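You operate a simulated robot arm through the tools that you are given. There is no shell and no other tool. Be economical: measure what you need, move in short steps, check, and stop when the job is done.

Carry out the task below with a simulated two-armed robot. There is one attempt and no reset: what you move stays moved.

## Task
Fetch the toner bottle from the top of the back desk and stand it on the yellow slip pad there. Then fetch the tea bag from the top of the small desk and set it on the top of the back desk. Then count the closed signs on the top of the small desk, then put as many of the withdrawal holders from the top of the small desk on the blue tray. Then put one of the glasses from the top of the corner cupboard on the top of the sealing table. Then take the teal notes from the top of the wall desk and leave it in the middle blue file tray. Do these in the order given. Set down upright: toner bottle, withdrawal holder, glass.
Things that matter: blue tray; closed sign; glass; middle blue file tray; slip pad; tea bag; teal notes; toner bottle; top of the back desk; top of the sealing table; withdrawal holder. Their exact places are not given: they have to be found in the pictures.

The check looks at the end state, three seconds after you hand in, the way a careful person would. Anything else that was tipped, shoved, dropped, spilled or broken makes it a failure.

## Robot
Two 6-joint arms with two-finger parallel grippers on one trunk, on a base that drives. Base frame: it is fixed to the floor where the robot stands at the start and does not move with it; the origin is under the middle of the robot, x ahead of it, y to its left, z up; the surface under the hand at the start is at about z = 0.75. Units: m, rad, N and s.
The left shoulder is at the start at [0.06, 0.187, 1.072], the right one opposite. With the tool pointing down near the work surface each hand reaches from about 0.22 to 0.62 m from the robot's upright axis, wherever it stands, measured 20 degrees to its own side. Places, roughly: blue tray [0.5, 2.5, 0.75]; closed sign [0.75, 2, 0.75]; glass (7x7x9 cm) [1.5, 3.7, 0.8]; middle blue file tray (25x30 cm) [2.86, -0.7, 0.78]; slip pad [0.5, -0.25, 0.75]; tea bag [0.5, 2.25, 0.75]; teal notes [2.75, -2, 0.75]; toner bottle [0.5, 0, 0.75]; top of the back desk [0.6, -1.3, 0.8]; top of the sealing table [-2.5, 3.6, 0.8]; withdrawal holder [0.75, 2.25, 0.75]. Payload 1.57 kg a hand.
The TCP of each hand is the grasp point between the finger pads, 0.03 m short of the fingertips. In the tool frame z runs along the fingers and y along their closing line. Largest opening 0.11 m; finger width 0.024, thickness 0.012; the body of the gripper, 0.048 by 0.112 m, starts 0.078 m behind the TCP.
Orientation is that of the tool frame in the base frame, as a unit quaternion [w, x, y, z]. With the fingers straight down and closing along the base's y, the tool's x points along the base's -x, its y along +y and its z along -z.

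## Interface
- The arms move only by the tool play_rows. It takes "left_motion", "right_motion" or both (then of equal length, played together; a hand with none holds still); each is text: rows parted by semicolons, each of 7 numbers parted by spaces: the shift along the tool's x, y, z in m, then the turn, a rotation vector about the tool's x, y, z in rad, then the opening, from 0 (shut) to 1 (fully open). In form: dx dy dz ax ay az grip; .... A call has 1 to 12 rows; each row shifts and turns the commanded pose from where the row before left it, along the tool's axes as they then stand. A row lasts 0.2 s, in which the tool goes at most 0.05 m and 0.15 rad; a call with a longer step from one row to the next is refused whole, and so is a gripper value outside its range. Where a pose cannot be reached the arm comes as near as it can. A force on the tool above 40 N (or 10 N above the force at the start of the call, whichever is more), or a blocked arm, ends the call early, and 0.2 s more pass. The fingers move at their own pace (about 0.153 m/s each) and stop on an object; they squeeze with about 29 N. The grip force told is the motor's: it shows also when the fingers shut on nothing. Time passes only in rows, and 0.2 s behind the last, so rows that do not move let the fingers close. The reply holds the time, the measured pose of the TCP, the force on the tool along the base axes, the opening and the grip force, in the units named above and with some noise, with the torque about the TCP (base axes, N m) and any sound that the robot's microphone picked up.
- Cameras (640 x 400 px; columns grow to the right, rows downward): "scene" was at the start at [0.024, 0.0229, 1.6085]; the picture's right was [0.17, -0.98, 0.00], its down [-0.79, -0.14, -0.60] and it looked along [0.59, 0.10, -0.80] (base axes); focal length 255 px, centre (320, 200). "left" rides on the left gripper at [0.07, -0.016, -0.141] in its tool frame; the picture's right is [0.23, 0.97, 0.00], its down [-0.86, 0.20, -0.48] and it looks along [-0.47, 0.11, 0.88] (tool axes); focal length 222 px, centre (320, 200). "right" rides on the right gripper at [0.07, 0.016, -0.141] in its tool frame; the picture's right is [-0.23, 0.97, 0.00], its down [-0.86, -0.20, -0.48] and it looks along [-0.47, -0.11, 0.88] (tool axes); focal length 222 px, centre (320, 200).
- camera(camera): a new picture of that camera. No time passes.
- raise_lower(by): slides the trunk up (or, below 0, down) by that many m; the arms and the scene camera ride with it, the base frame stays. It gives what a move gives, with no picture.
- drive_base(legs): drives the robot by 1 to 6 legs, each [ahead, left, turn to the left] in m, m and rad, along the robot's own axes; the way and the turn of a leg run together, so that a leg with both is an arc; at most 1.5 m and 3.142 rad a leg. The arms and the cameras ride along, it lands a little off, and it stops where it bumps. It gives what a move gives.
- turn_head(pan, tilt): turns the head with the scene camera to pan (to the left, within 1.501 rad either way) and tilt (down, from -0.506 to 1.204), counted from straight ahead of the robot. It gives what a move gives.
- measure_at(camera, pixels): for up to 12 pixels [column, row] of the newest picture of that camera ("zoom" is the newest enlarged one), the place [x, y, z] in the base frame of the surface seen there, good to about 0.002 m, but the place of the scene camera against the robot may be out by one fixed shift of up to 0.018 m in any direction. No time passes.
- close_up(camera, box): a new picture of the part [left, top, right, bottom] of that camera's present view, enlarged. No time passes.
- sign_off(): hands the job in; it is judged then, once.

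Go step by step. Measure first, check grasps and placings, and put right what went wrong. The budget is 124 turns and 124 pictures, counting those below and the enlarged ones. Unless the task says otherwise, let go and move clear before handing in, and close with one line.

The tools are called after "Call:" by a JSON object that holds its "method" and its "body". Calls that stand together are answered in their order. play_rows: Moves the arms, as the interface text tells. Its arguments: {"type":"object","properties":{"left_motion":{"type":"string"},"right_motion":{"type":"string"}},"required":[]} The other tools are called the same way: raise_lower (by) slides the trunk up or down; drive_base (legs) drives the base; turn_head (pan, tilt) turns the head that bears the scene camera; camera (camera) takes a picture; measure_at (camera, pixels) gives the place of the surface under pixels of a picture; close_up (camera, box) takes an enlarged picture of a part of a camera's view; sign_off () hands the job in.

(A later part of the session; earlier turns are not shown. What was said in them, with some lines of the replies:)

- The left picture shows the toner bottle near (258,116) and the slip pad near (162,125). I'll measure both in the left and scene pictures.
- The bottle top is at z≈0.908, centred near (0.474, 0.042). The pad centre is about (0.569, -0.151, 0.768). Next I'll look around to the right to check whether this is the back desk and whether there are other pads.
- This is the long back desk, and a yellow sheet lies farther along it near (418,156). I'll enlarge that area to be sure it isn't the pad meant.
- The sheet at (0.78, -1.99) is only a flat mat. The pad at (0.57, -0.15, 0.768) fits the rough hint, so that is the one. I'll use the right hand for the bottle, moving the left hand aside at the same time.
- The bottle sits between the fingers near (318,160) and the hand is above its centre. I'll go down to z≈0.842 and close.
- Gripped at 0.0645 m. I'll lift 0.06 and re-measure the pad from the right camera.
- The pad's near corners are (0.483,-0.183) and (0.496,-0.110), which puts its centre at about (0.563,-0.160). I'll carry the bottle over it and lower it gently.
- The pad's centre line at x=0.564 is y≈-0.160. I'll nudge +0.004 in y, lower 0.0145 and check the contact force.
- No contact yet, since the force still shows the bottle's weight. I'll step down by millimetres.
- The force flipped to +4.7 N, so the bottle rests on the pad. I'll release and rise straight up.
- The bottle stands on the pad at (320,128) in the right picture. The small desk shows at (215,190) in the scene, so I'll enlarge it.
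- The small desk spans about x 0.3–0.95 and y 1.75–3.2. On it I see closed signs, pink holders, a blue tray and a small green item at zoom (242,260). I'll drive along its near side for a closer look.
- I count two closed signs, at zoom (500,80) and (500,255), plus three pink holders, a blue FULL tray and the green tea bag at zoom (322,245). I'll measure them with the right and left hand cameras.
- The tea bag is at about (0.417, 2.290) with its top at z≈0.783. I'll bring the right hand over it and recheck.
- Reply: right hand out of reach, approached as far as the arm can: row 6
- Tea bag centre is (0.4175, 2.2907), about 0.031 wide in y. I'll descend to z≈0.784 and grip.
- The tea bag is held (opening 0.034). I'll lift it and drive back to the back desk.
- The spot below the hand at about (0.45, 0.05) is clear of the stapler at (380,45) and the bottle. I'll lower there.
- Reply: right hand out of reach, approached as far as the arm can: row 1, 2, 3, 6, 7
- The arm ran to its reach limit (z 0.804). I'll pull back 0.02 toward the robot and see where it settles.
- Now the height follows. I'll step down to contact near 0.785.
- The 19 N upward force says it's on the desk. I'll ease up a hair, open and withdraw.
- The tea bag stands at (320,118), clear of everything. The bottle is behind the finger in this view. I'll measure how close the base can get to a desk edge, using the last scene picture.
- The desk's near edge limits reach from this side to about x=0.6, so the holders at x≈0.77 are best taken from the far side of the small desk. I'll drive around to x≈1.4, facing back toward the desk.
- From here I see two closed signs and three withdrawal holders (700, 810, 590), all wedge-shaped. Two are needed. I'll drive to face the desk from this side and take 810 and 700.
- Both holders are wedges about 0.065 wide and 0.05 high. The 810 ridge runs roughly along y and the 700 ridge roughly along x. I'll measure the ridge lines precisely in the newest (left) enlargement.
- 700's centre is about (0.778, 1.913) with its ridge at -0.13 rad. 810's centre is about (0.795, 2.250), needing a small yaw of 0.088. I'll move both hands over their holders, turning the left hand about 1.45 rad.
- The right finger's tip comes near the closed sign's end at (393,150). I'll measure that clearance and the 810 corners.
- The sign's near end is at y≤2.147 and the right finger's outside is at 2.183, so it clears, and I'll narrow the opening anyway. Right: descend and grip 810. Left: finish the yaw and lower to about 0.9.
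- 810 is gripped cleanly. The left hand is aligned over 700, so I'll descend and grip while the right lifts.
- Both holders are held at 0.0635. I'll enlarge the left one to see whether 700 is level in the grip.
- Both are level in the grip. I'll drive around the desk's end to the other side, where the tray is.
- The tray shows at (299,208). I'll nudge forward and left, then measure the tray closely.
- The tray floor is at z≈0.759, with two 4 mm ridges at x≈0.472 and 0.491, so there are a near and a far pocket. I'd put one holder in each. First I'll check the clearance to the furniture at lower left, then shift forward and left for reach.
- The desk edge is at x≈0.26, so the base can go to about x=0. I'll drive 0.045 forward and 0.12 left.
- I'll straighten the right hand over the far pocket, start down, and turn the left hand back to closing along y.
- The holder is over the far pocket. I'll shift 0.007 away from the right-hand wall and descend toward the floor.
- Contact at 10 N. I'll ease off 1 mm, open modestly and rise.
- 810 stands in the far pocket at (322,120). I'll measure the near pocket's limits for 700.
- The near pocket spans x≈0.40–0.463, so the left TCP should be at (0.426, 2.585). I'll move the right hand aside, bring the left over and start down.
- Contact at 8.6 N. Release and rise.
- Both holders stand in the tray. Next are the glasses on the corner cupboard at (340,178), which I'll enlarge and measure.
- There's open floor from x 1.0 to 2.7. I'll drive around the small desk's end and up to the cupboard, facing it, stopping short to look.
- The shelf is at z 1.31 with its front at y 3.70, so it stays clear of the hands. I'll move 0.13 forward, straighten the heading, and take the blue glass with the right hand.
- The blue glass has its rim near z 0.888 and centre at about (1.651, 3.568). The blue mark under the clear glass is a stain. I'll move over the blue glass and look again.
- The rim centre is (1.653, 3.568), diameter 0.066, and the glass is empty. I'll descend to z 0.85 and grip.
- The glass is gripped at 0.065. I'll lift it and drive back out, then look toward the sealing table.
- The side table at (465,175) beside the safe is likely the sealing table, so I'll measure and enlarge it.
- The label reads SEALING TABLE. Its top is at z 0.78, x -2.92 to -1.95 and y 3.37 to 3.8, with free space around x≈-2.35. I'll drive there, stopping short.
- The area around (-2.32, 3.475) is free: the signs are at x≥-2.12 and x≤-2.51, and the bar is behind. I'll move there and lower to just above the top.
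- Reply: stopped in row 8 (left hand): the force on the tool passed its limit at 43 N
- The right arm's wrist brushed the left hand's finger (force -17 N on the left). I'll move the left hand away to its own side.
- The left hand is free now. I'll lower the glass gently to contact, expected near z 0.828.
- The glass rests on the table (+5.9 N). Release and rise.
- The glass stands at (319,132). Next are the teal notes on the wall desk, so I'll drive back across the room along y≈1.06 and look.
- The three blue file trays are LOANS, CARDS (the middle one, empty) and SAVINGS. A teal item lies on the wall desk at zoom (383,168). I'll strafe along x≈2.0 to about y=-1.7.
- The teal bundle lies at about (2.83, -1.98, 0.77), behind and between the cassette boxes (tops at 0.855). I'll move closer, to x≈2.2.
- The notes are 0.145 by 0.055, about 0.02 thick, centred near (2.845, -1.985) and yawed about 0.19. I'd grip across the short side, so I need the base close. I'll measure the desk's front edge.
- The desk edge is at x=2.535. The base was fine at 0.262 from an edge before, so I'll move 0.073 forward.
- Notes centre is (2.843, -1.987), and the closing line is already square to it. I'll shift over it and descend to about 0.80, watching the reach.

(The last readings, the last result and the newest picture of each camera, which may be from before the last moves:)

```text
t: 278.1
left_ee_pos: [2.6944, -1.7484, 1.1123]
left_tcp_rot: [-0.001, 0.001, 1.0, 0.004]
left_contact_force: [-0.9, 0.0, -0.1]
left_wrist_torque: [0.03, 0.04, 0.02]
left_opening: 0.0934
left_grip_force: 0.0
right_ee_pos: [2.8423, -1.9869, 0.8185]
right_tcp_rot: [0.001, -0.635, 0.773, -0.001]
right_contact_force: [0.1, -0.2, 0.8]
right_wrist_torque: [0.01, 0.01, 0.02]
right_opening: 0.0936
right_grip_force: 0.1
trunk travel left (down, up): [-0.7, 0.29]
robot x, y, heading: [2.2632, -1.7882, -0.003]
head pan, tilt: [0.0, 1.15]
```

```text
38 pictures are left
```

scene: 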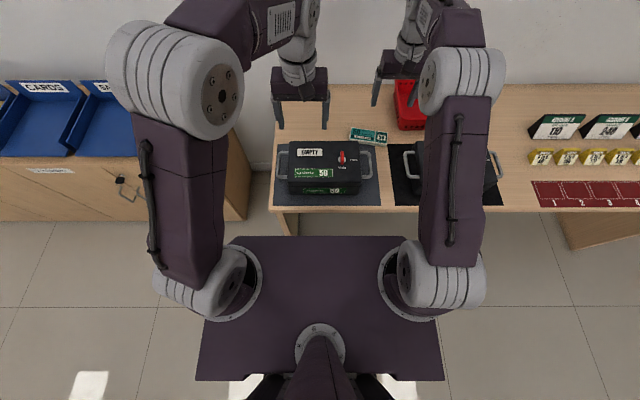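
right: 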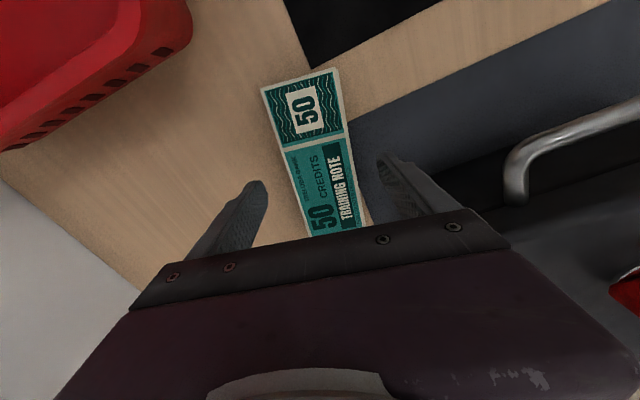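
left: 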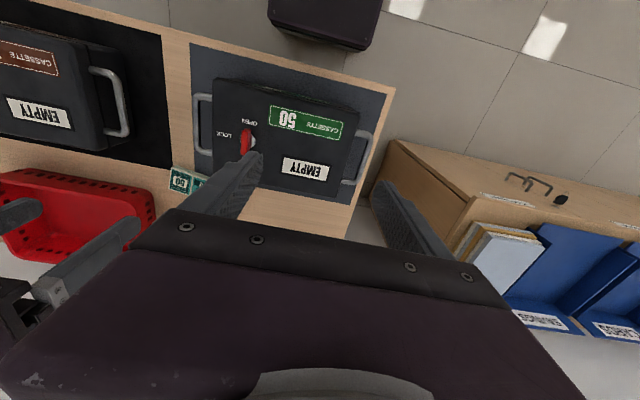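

The hand is aligned over the notes and within reach. I'll go down to 0.784, grip and lift.

Call:
{"method": "play_rows", "body": {"right_motion": "0 0 0.02 0 0 0 0.85; 0 0 0.0145 0 0 0 0.85; 0 0 0 0 0 0 0.85; 0 0 0 0 0 0 0; 0 0 0 0 0 0 0; 0 0 0 0 0 0 0"}}

```text
t: 279.4
left_ee_pos: [2.6925, -1.7483, 1.1119]
left_tcp_rot: [-0.001, 0.001, 1.0, 0.004]
left_contact_force: [0.2, 0.2, 0.3]
left_wrist_torque: [-0.01, -0.02, 0.01]
left_opening: 0.0935
left_grip_force: 0.0
right_ee_pos: [2.8437, -1.9883, 0.7838]
right_tcp_rot: [0.001, -0.635, 0.772, -0.001]
right_contact_force: [-0.6, -0.1, 0.4]
right_wrist_torque: [-0.05, 0.06, 0.02]
right_opening: 0.0595
right_grip_force: 29.0
trunk travel left (down, up): [-0.7, 0.29]
robot x, y, heading: [2.2676, -1.7933, -0.001]
head pan, tilt: [0.0, 1.15]
```

Call:
{"method": "play_rows", "body": {"right_motion": "0 0 -0.02 0 0 0 0; 0 0 -0.045 0 0 0 0; 0 0 -0.045 0 0 0 0; 0 0 -0.045 0 0 0 0; 0 0 -0.045 0 0 0 0; 0 0 -0.045 0 0 0 0; 0 0 -0.02 0 0 0 0; 0 0 0 0 0 0 0"}}

Call:
{"method": "camera", "body": {"camera": "right"}}

```text
t: 281.2
left_ee_pos: [2.6942, -1.7493, 1.1122]
left_tcp_rot: [-0.002, 0.001, 1.0, 0.004]
left_contact_force: [0.5, -0.1, 0.9]
left_wrist_torque: [0.0, -0.03, 0.01]
left_opening: 0.0935
left_grip_force: 0.1
right_ee_pos: [2.8433, -1.9879, 1.0509]
right_tcp_rot: [0.001, -0.635, 0.773, -0.001]
right_contact_force: [-0.9, 0.2, -1.1]
right_wrist_torque: [-0.02, 0.0, 0.0]
right_opening: 0.0595
right_grip_force: 29.2
trunk travel left (down, up): [-0.7, 0.29]
robot x, y, heading: [2.2643, -1.7932, 0.0]
head pan, tilt: [0.0, 1.15]
```

```text
37 pictures are left
```

right: 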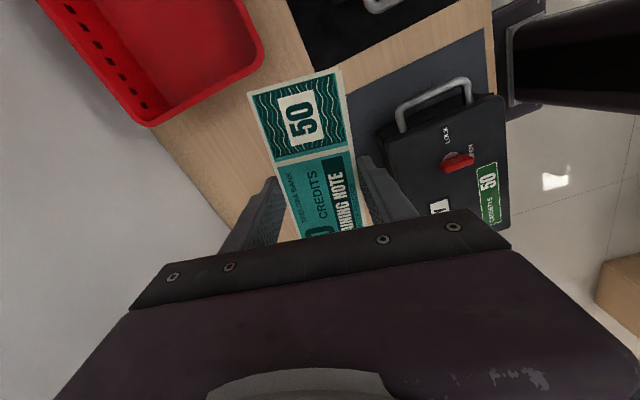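

The notes are held flat. I'll back off, strafe left to line the right hand up with the middle (CARDS) tray, and look.

Call:
{"method": "drive_base", "body": {"legs": [[-0.1, 0, 0], [0, 1.3, 0]]}}

Call:
{"method": "turn_head", "body": {"pan": -0.2, "tilt": 0.8}}

Call:
{"method": "camera", "body": {"camera": "scene"}}

Call:
{"method": "camera", "body": {"camera": "right"}}

```text
t: 288.4
left_ee_pos: [2.5817, -0.4667, 1.1126]
left_tcp_rot: [-0.001, -0.006, 1.0, 0.004]
left_contact_force: [-0.2, 0.0, 0.2]
left_wrist_torque: [-0.01, 0.0, -0.01]
left_opening: 0.0937
left_grip_force: 0.0
right_ee_pos: [2.7329, -0.704, 1.052]
right_tcp_rot: [0.002, -0.641, 0.768, -0.002]
right_contact_force: [0.2, -0.3, -0.8]
right_wrist_torque: [0.0, -0.03, 0.0]
right_opening: 0.0591
right_grip_force: 29.1
trunk travel left (down, up): [-0.7, 0.29]
robot x, y, heading: [2.1508, -0.5148, 0.015]
head pan, tilt: [0.0, 1.15]
```

```text
t: 289.2
left_ee_pos: [2.5805, -0.4675, 1.1119]
left_tcp_rot: [-0.001, -0.007, 1.0, 0.005]
left_contact_force: [0.1, 0.0, 0.6]
left_wrist_torque: [0.01, 0.02, -0.03]
left_opening: 0.0937
left_grip_force: 0.1
right_ee_pos: [2.7324, -0.7035, 1.0511]
right_tcp_rot: [0.001, -0.641, 0.768, -0.001]
right_contact_force: [0.5, -1.1, -1.4]
right_wrist_torque: [-0.05, -0.02, 0.01]
right_opening: 0.0592
right_grip_force: 29.1
trunk travel left (down, up): [-0.7, 0.29]
robot x, y, heading: [2.153, -0.5185, 0.019]
head pan, tilt: [-0.201, 0.799]
```

```text
36 pictures are left
```

scene: 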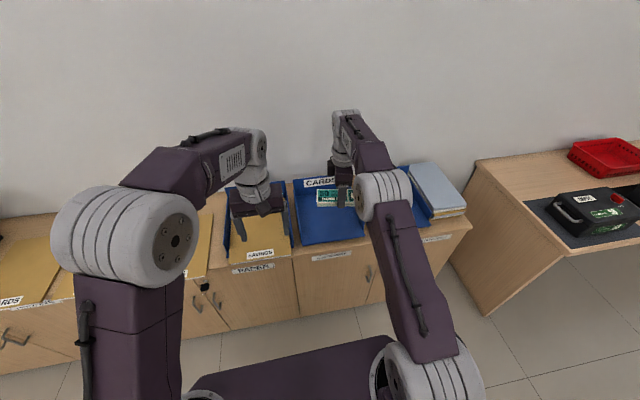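

```text
35 pictures are left
```

right: 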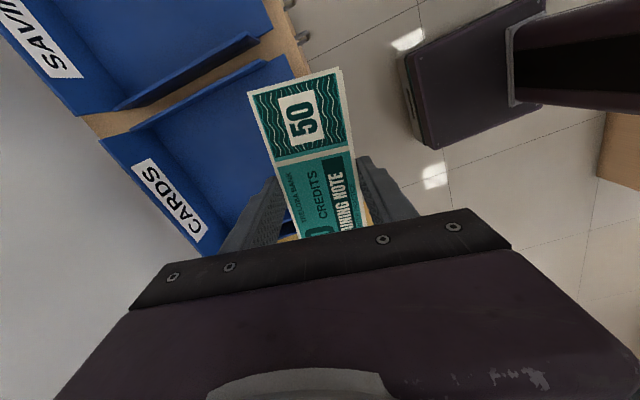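

Call:
{"method": "measure_at", "body": {"camera": "right", "pixels": [[230, 150], [290, 70], [215, 95], [110, 140], [195, 245], [240, 40], [130, 110], [260, 200], [150, 130], [190, 200]]}}

Call:
{"method": "measure_at", "body": {"camera": "scene", "pixels": [[330, 228], [300, 240], [295, 210], [362, 234], [310, 195], [370, 215], [320, 180], [330, 243], [400, 235]]}}

Call:
{"method": "close_up", "body": {"camera": "scene", "box": [220, 150, 480, 280]}}

```text
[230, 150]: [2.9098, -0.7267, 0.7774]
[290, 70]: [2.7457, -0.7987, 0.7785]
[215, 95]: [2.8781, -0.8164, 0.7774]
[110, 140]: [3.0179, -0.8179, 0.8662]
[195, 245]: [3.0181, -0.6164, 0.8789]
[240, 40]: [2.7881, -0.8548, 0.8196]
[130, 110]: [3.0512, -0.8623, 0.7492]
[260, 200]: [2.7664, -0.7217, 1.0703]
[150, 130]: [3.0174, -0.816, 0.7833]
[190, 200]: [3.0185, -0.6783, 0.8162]
```

```text
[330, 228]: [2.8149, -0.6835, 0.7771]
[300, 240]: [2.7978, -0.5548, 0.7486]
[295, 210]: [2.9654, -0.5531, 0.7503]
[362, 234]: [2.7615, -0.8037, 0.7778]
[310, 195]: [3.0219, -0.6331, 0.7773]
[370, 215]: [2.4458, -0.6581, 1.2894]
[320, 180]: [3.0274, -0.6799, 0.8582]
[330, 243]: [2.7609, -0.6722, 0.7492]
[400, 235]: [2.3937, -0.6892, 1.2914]
```

```text
2.46 times, centred on (350, 215) of scene
```

zoom: 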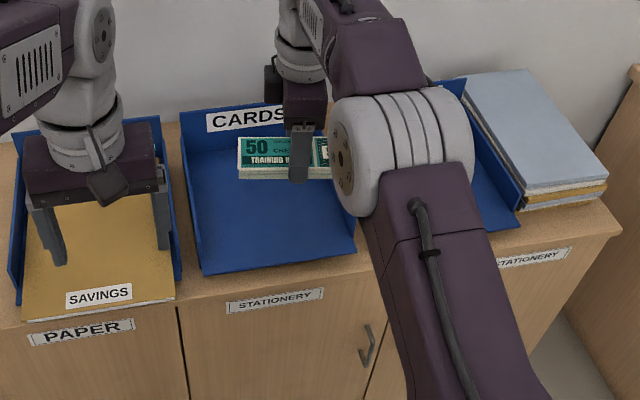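

The CARDS tray floor is at z 0.777, x 2.76–3.02 and y -0.82 to -0.57. I'll drive 0.17 forward so the notes come above its middle.

Call:
{"method": "drive_base", "body": {"legs": [[0.17, 0.01, -0.018]]}}

Call:
{"method": "camera", "body": {"camera": "right"}}

```text
t: 290.7
left_ee_pos: [2.7486, -0.4646, 1.1125]
left_tcp_rot: [-0.001, 0.003, 1.0, 0.004]
left_contact_force: [0.2, 0.3, 0.3]
left_wrist_torque: [0.0, 0.01, 0.02]
left_opening: 0.0935
left_grip_force: 0.1
right_ee_pos: [2.896, -0.7039, 1.0541]
right_tcp_rot: [0.002, -0.633, 0.774, -0.002]
right_contact_force: [-0.4, 0.3, -0.9]
right_wrist_torque: [0.03, -0.05, 0.02]
right_opening: 0.0594
right_grip_force: 29.5
trunk travel left (down, up): [-0.7, 0.29]
robot x, y, heading: [2.3205, -0.5061, -0.005]
head pan, tilt: [-0.201, 0.799]
```

```text
33 pictures are left
```

right: 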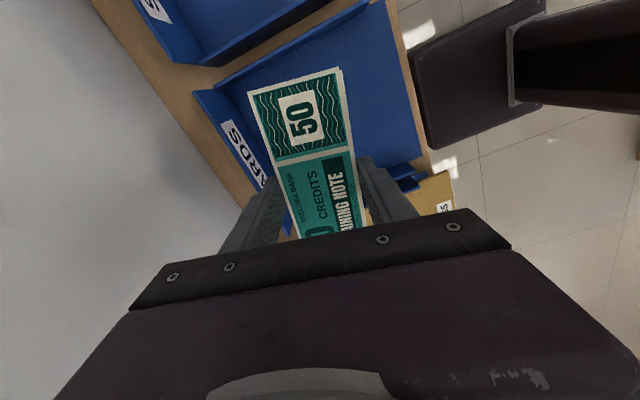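

I'll square the notes with the tray, shift slightly and lower to just above the floor (contact expected near z 0.811).

Call:
{"method": "play_rows", "body": {"right_motion": "0 0 0 0 0 -0.097 0; 0 0 0 0 0 -0.097 0; -0.004 0.014 0 0 0 0 0; 0 0 0.045 0 0 0 0; 0 0 0.045 0 0 0 0; 0 0 0.045 0 0 0 0; 0 0 0.045 0 0 0 0; 0 0 0.04 0 0 0 0; 0 0 0.01 0 0 0 0; 0 0 0 0 0 0 0"}}

Call:
{"method": "camera", "body": {"camera": "right"}}

```text
t: 292.9
left_ee_pos: [2.7507, -0.4639, 1.1129]
left_tcp_rot: [0.0, 0.002, 1.0, 0.004]
left_contact_force: [-0.4, 0.8, 0.2]
left_wrist_torque: [0.0, 0.02, -0.03]
left_opening: 0.0936
left_grip_force: 0.1
right_ee_pos: [2.884, -0.6989, 0.8189]
right_tcp_rot: [0.001, -0.705, 0.709, -0.001]
right_contact_force: [-0.5, -0.2, -0.8]
right_wrist_torque: [-0.01, 0.02, -0.04]
right_opening: 0.0594
right_grip_force: 29.3
trunk travel left (down, up): [-0.7, 0.29]
robot x, y, heading: [2.3214, -0.506, -0.002]
head pan, tilt: [-0.201, 0.799]
```

```text
32 pictures are left
```

right: 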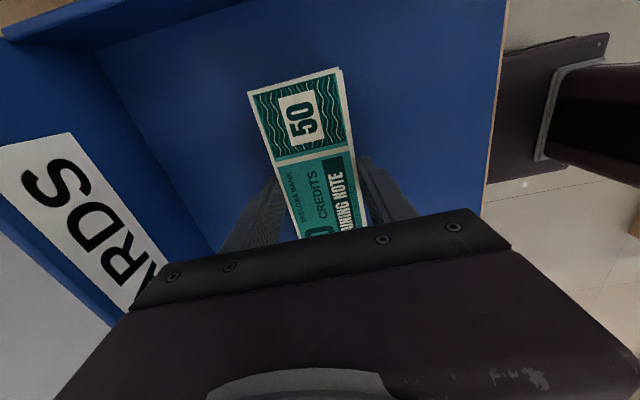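

Call:
{"method": "play_rows", "body": {"right_motion": "0 0 0.003 0 0 0 0; 0 0 0.002 0 0 0 0; 0 0 0.0015 0 0 0 0; 0 0 0.0015 0 0 0 0; 0 0 0 0 0 0 0"}}

```text
t: 294.1
left_ee_pos: [2.7486, -0.4655, 1.1121]
left_tcp_rot: [-0.001, 0.002, 1.0, 0.004]
left_contact_force: [-0.3, -0.6, 0.3]
left_wrist_torque: [0.02, 0.0, -0.03]
left_opening: 0.0936
left_grip_force: 0.1
right_ee_pos: [2.8846, -0.6986, 0.8121]
right_tcp_rot: [0.001, -0.705, 0.71, -0.002]
right_contact_force: [0.0, 0.0, -1.4]
right_wrist_torque: [-0.02, 0.0, 0.02]
right_opening: 0.059
right_grip_force: 28.8
trunk travel left (down, up): [-0.7, 0.29]
robot x, y, heading: [2.3232, -0.5048, 0.002]
head pan, tilt: [-0.201, 0.799]
```

Call:
{"method": "play_rows", "body": {"right_motion": "0 0 0.0015 0 0 0 0; 0 0 0.0015 0 0 0 0; 0 0 0 0 0 0 0"}}

```text
t: 294.9
left_ee_pos: [2.7482, -0.4641, 1.1127]
left_tcp_rot: [-0.001, 0.003, 1.0, 0.005]
left_contact_force: [0.4, 0.8, -0.6]
left_wrist_torque: [-0.01, 0.0, -0.01]
left_opening: 0.0934
left_grip_force: 0.2
right_ee_pos: [2.8841, -0.6995, 0.8119]
right_tcp_rot: [0.001, -0.706, 0.709, -0.004]
right_contact_force: [-0.5, -3.7, 14.3]
right_wrist_torque: [0.16, 0.43, 0.06]
right_opening: 0.0593
right_grip_force: 29.4
trunk travel left (down, up): [-0.7, 0.29]
robot x, y, heading: [2.3171, -0.5056, -0.001]
head pan, tilt: [-0.201, 0.799]
```

Contact at 14 N. I'll ease off, open and rise.

Call:
{"method": "play_rows", "body": {"right_motion": "0 0 -0.001 0 0 0 0; 0 0 0 0 0 0 0.8; 0 0 0 0 0 0 0.8; 0 0 -0.03 0 0 0 0.8; 0 0 -0.05 0 0 0 0.8; 0 0 -0.05 0 0 0 0.8; 0 0 -0.05 0 0 0 0.8; 0 0 -0.05 0 0 0 0.8; 0 0 0 0 0 0 0.8"}}

Call:
{"method": "camera", "body": {"camera": "right"}}

```text
t: 296.9
left_ee_pos: [2.7493, -0.4648, 1.1112]
left_tcp_rot: [-0.002, 0.003, 1.0, 0.004]
left_contact_force: [0.3, -0.1, -0.3]
left_wrist_torque: [-0.02, 0.03, 0.01]
left_opening: 0.0936
left_grip_force: 0.1
right_ee_pos: [2.8824, -0.6963, 1.0422]
right_tcp_rot: [0.001, -0.705, 0.709, -0.002]
right_contact_force: [-0.8, -0.8, 0.2]
right_wrist_torque: [0.0, 0.0, 0.02]
right_opening: 0.0878
right_grip_force: 0.0
trunk travel left (down, up): [-0.7, 0.29]
robot x, y, heading: [2.3201, -0.5059, 0.002]
head pan, tilt: [-0.201, 0.799]
```

```text
31 pictures are left
```

right: 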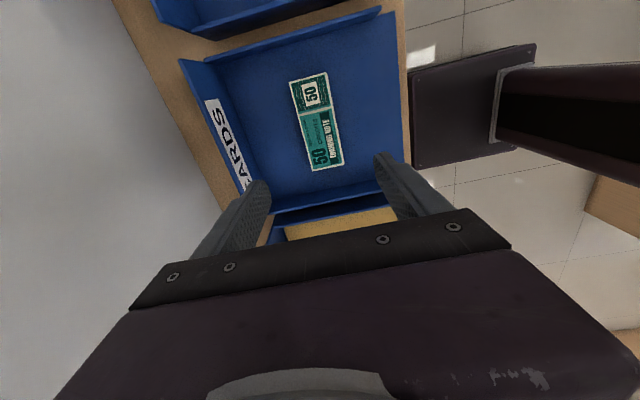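

The notes lie flat in the middle CARDS tray. I'll back away to open floor and turn to check the earlier placings.

Call:
{"method": "drive_base", "body": {"legs": [[-0.35, 0, 0], [0, 1.45, 0], [0, 0, 3.1]]}}

Call:
{"method": "turn_head", "body": {"pan": 0.5, "tilt": 0.4}}

Call:
{"method": "close_up", "body": {"camera": "scene", "box": [0, 0, 640, 400]}}

Call:
{"method": "turn_head", "body": {"pan": -0.5, "tilt": 0.4}}

Call:
{"method": "camera", "body": {"camera": "scene"}}

```text
t: 313.2
left_ee_pos: [1.5426, 0.9288, 1.1126]
left_tcp_rot: [0.004, 1.0, -0.018, 0.0]
left_contact_force: [0.7, 0.3, -0.1]
left_wrist_torque: [-0.02, 0.04, 0.01]
left_opening: 0.0936
left_grip_force: 0.1
right_ee_pos: [1.4168, 1.163, 1.0414]
right_tcp_rot: [-0.001, 0.72, 0.694, -0.001]
right_contact_force: [-0.2, -0.1, -0.1]
right_wrist_torque: [-0.01, 0.0, 0.0]
right_opening: 0.0878
right_grip_force: 0.0
trunk travel left (down, up): [-0.7, 0.29]
robot x, y, heading: [1.9711, 0.9569, 3.11]
head pan, tilt: [-0.201, 0.799]
```

```text
t: 314.3
left_ee_pos: [1.5422, 0.9289, 1.1128]
left_tcp_rot: [0.005, 1.0, -0.019, 0.001]
left_contact_force: [0.1, 0.5, 0.6]
left_wrist_torque: [0.02, 0.04, 0.03]
left_opening: 0.0934
left_grip_force: 0.1
right_ee_pos: [1.4177, 1.1641, 1.0413]
right_tcp_rot: [-0.001, 0.72, 0.694, -0.001]
right_contact_force: [0.5, 0.1, 0.0]
right_wrist_torque: [0.03, -0.02, 0.01]
right_opening: 0.0878
right_grip_force: 0.2
trunk travel left (down, up): [-0.7, 0.29]
robot x, y, heading: [1.9733, 0.958, 3.104]
head pan, tilt: [0.499, 0.4]
```

```text
1.00 times, centred on (320, 200) of scene (not enlarged: the box is as wide or as high as the picture)
```

zoom: 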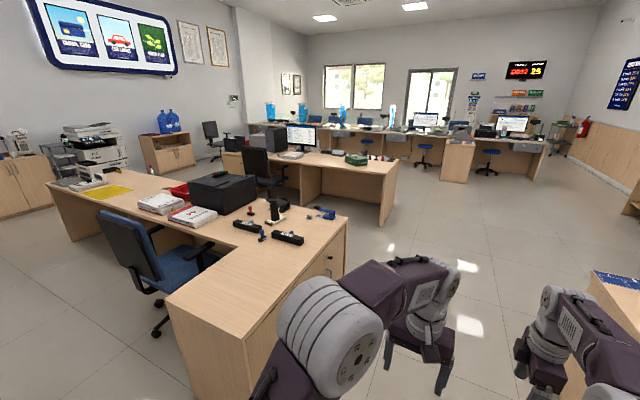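

```text
t: 315.6
left_ee_pos: [1.5422, 0.9288, 1.1113]
left_tcp_rot: [0.004, 1.0, -0.018, 0.001]
left_contact_force: [0.2, -1.3, -0.7]
left_wrist_torque: [-0.06, 0.01, 0.0]
left_opening: 0.0936
left_grip_force: 0.1
right_ee_pos: [1.4183, 1.1637, 1.0424]
right_tcp_rot: [-0.002, 0.72, 0.694, -0.001]
right_contact_force: [0.0, 0.8, 0.2]
right_wrist_torque: [0.03, 0.01, 0.04]
right_opening: 0.0878
right_grip_force: 0.1
trunk travel left (down, up): [-0.7, 0.29]
robot x, y, heading: [1.9733, 0.955, 3.109]
head pan, tilt: [-0.499, 0.4]
```

```text
29 pictures are left
```

scene: 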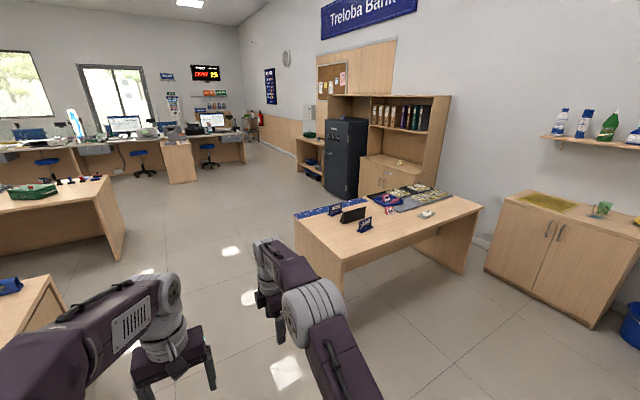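

Call:
{"method": "close_up", "body": {"camera": "scene", "box": [320, 175, 450, 245]}}

Call:
{"method": "turn_head", "body": {"pan": 0.5, "tilt": 0.4}}

Call:
{"method": "close_up", "body": {"camera": "scene", "box": [220, 180, 350, 260]}}

```text
4.92 times, centred on (385, 210) of scene
```

zoom: 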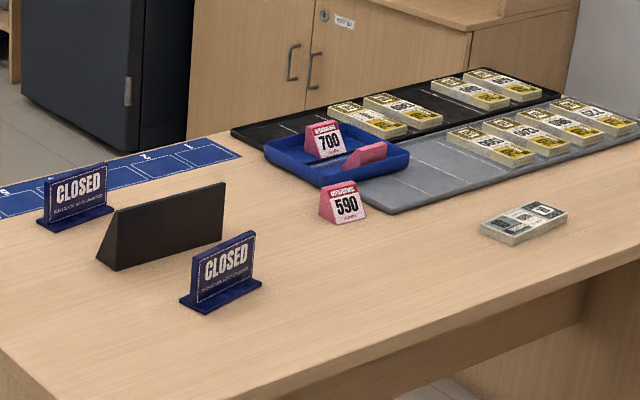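

```text
t: 316.8
left_ee_pos: [1.5427, 0.9281, 1.1118]
left_tcp_rot: [0.005, 1.0, -0.019, 0.001]
left_contact_force: [-0.5, -1.1, 0.6]
left_wrist_torque: [-0.01, 0.0, 0.0]
left_opening: 0.0937
left_grip_force: 0.1
right_ee_pos: [1.4176, 1.1643, 1.0411]
right_tcp_rot: [0.0, 0.72, 0.694, 0.0]
right_contact_force: [0.2, 0.0, 0.4]
right_wrist_torque: [-0.01, 0.01, 0.01]
right_opening: 0.0879
right_grip_force: 0.0
trunk travel left (down, up): [-0.7, 0.29]
robot x, y, heading: [1.9763, 0.9556, 3.11]
head pan, tilt: [0.499, 0.4]
```

```text
4.92 times, centred on (285, 220) of scene
```

zoom: 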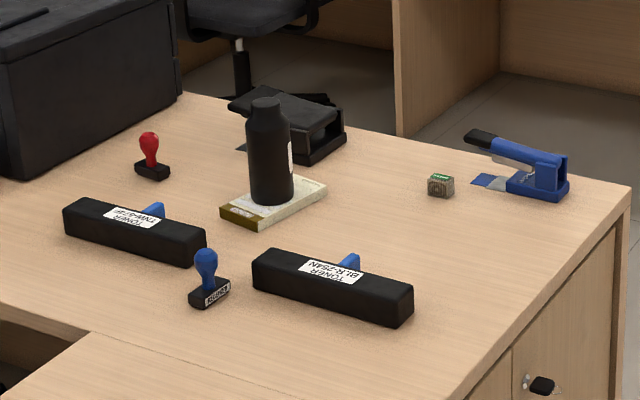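

The bottle stands on the slip pad and the tea bag sits on the back desk. Holders 700 and 810 stand upright in the blue tray, and both closed signs are undisturbed. The glass and the notes were checked when I placed them, so I'm handing in.

Call:
{"method": "sign_off", "body": {}}

```text
The job is handed in.
```

The job is handed in with all five tasks done in the order given: toner bottle on the slip pad, tea bag on the back desk, two withdrawal holders (for two closed signs) on the blue tray, a glass on the sealing table, and the teal notes in the middle blue file tray.
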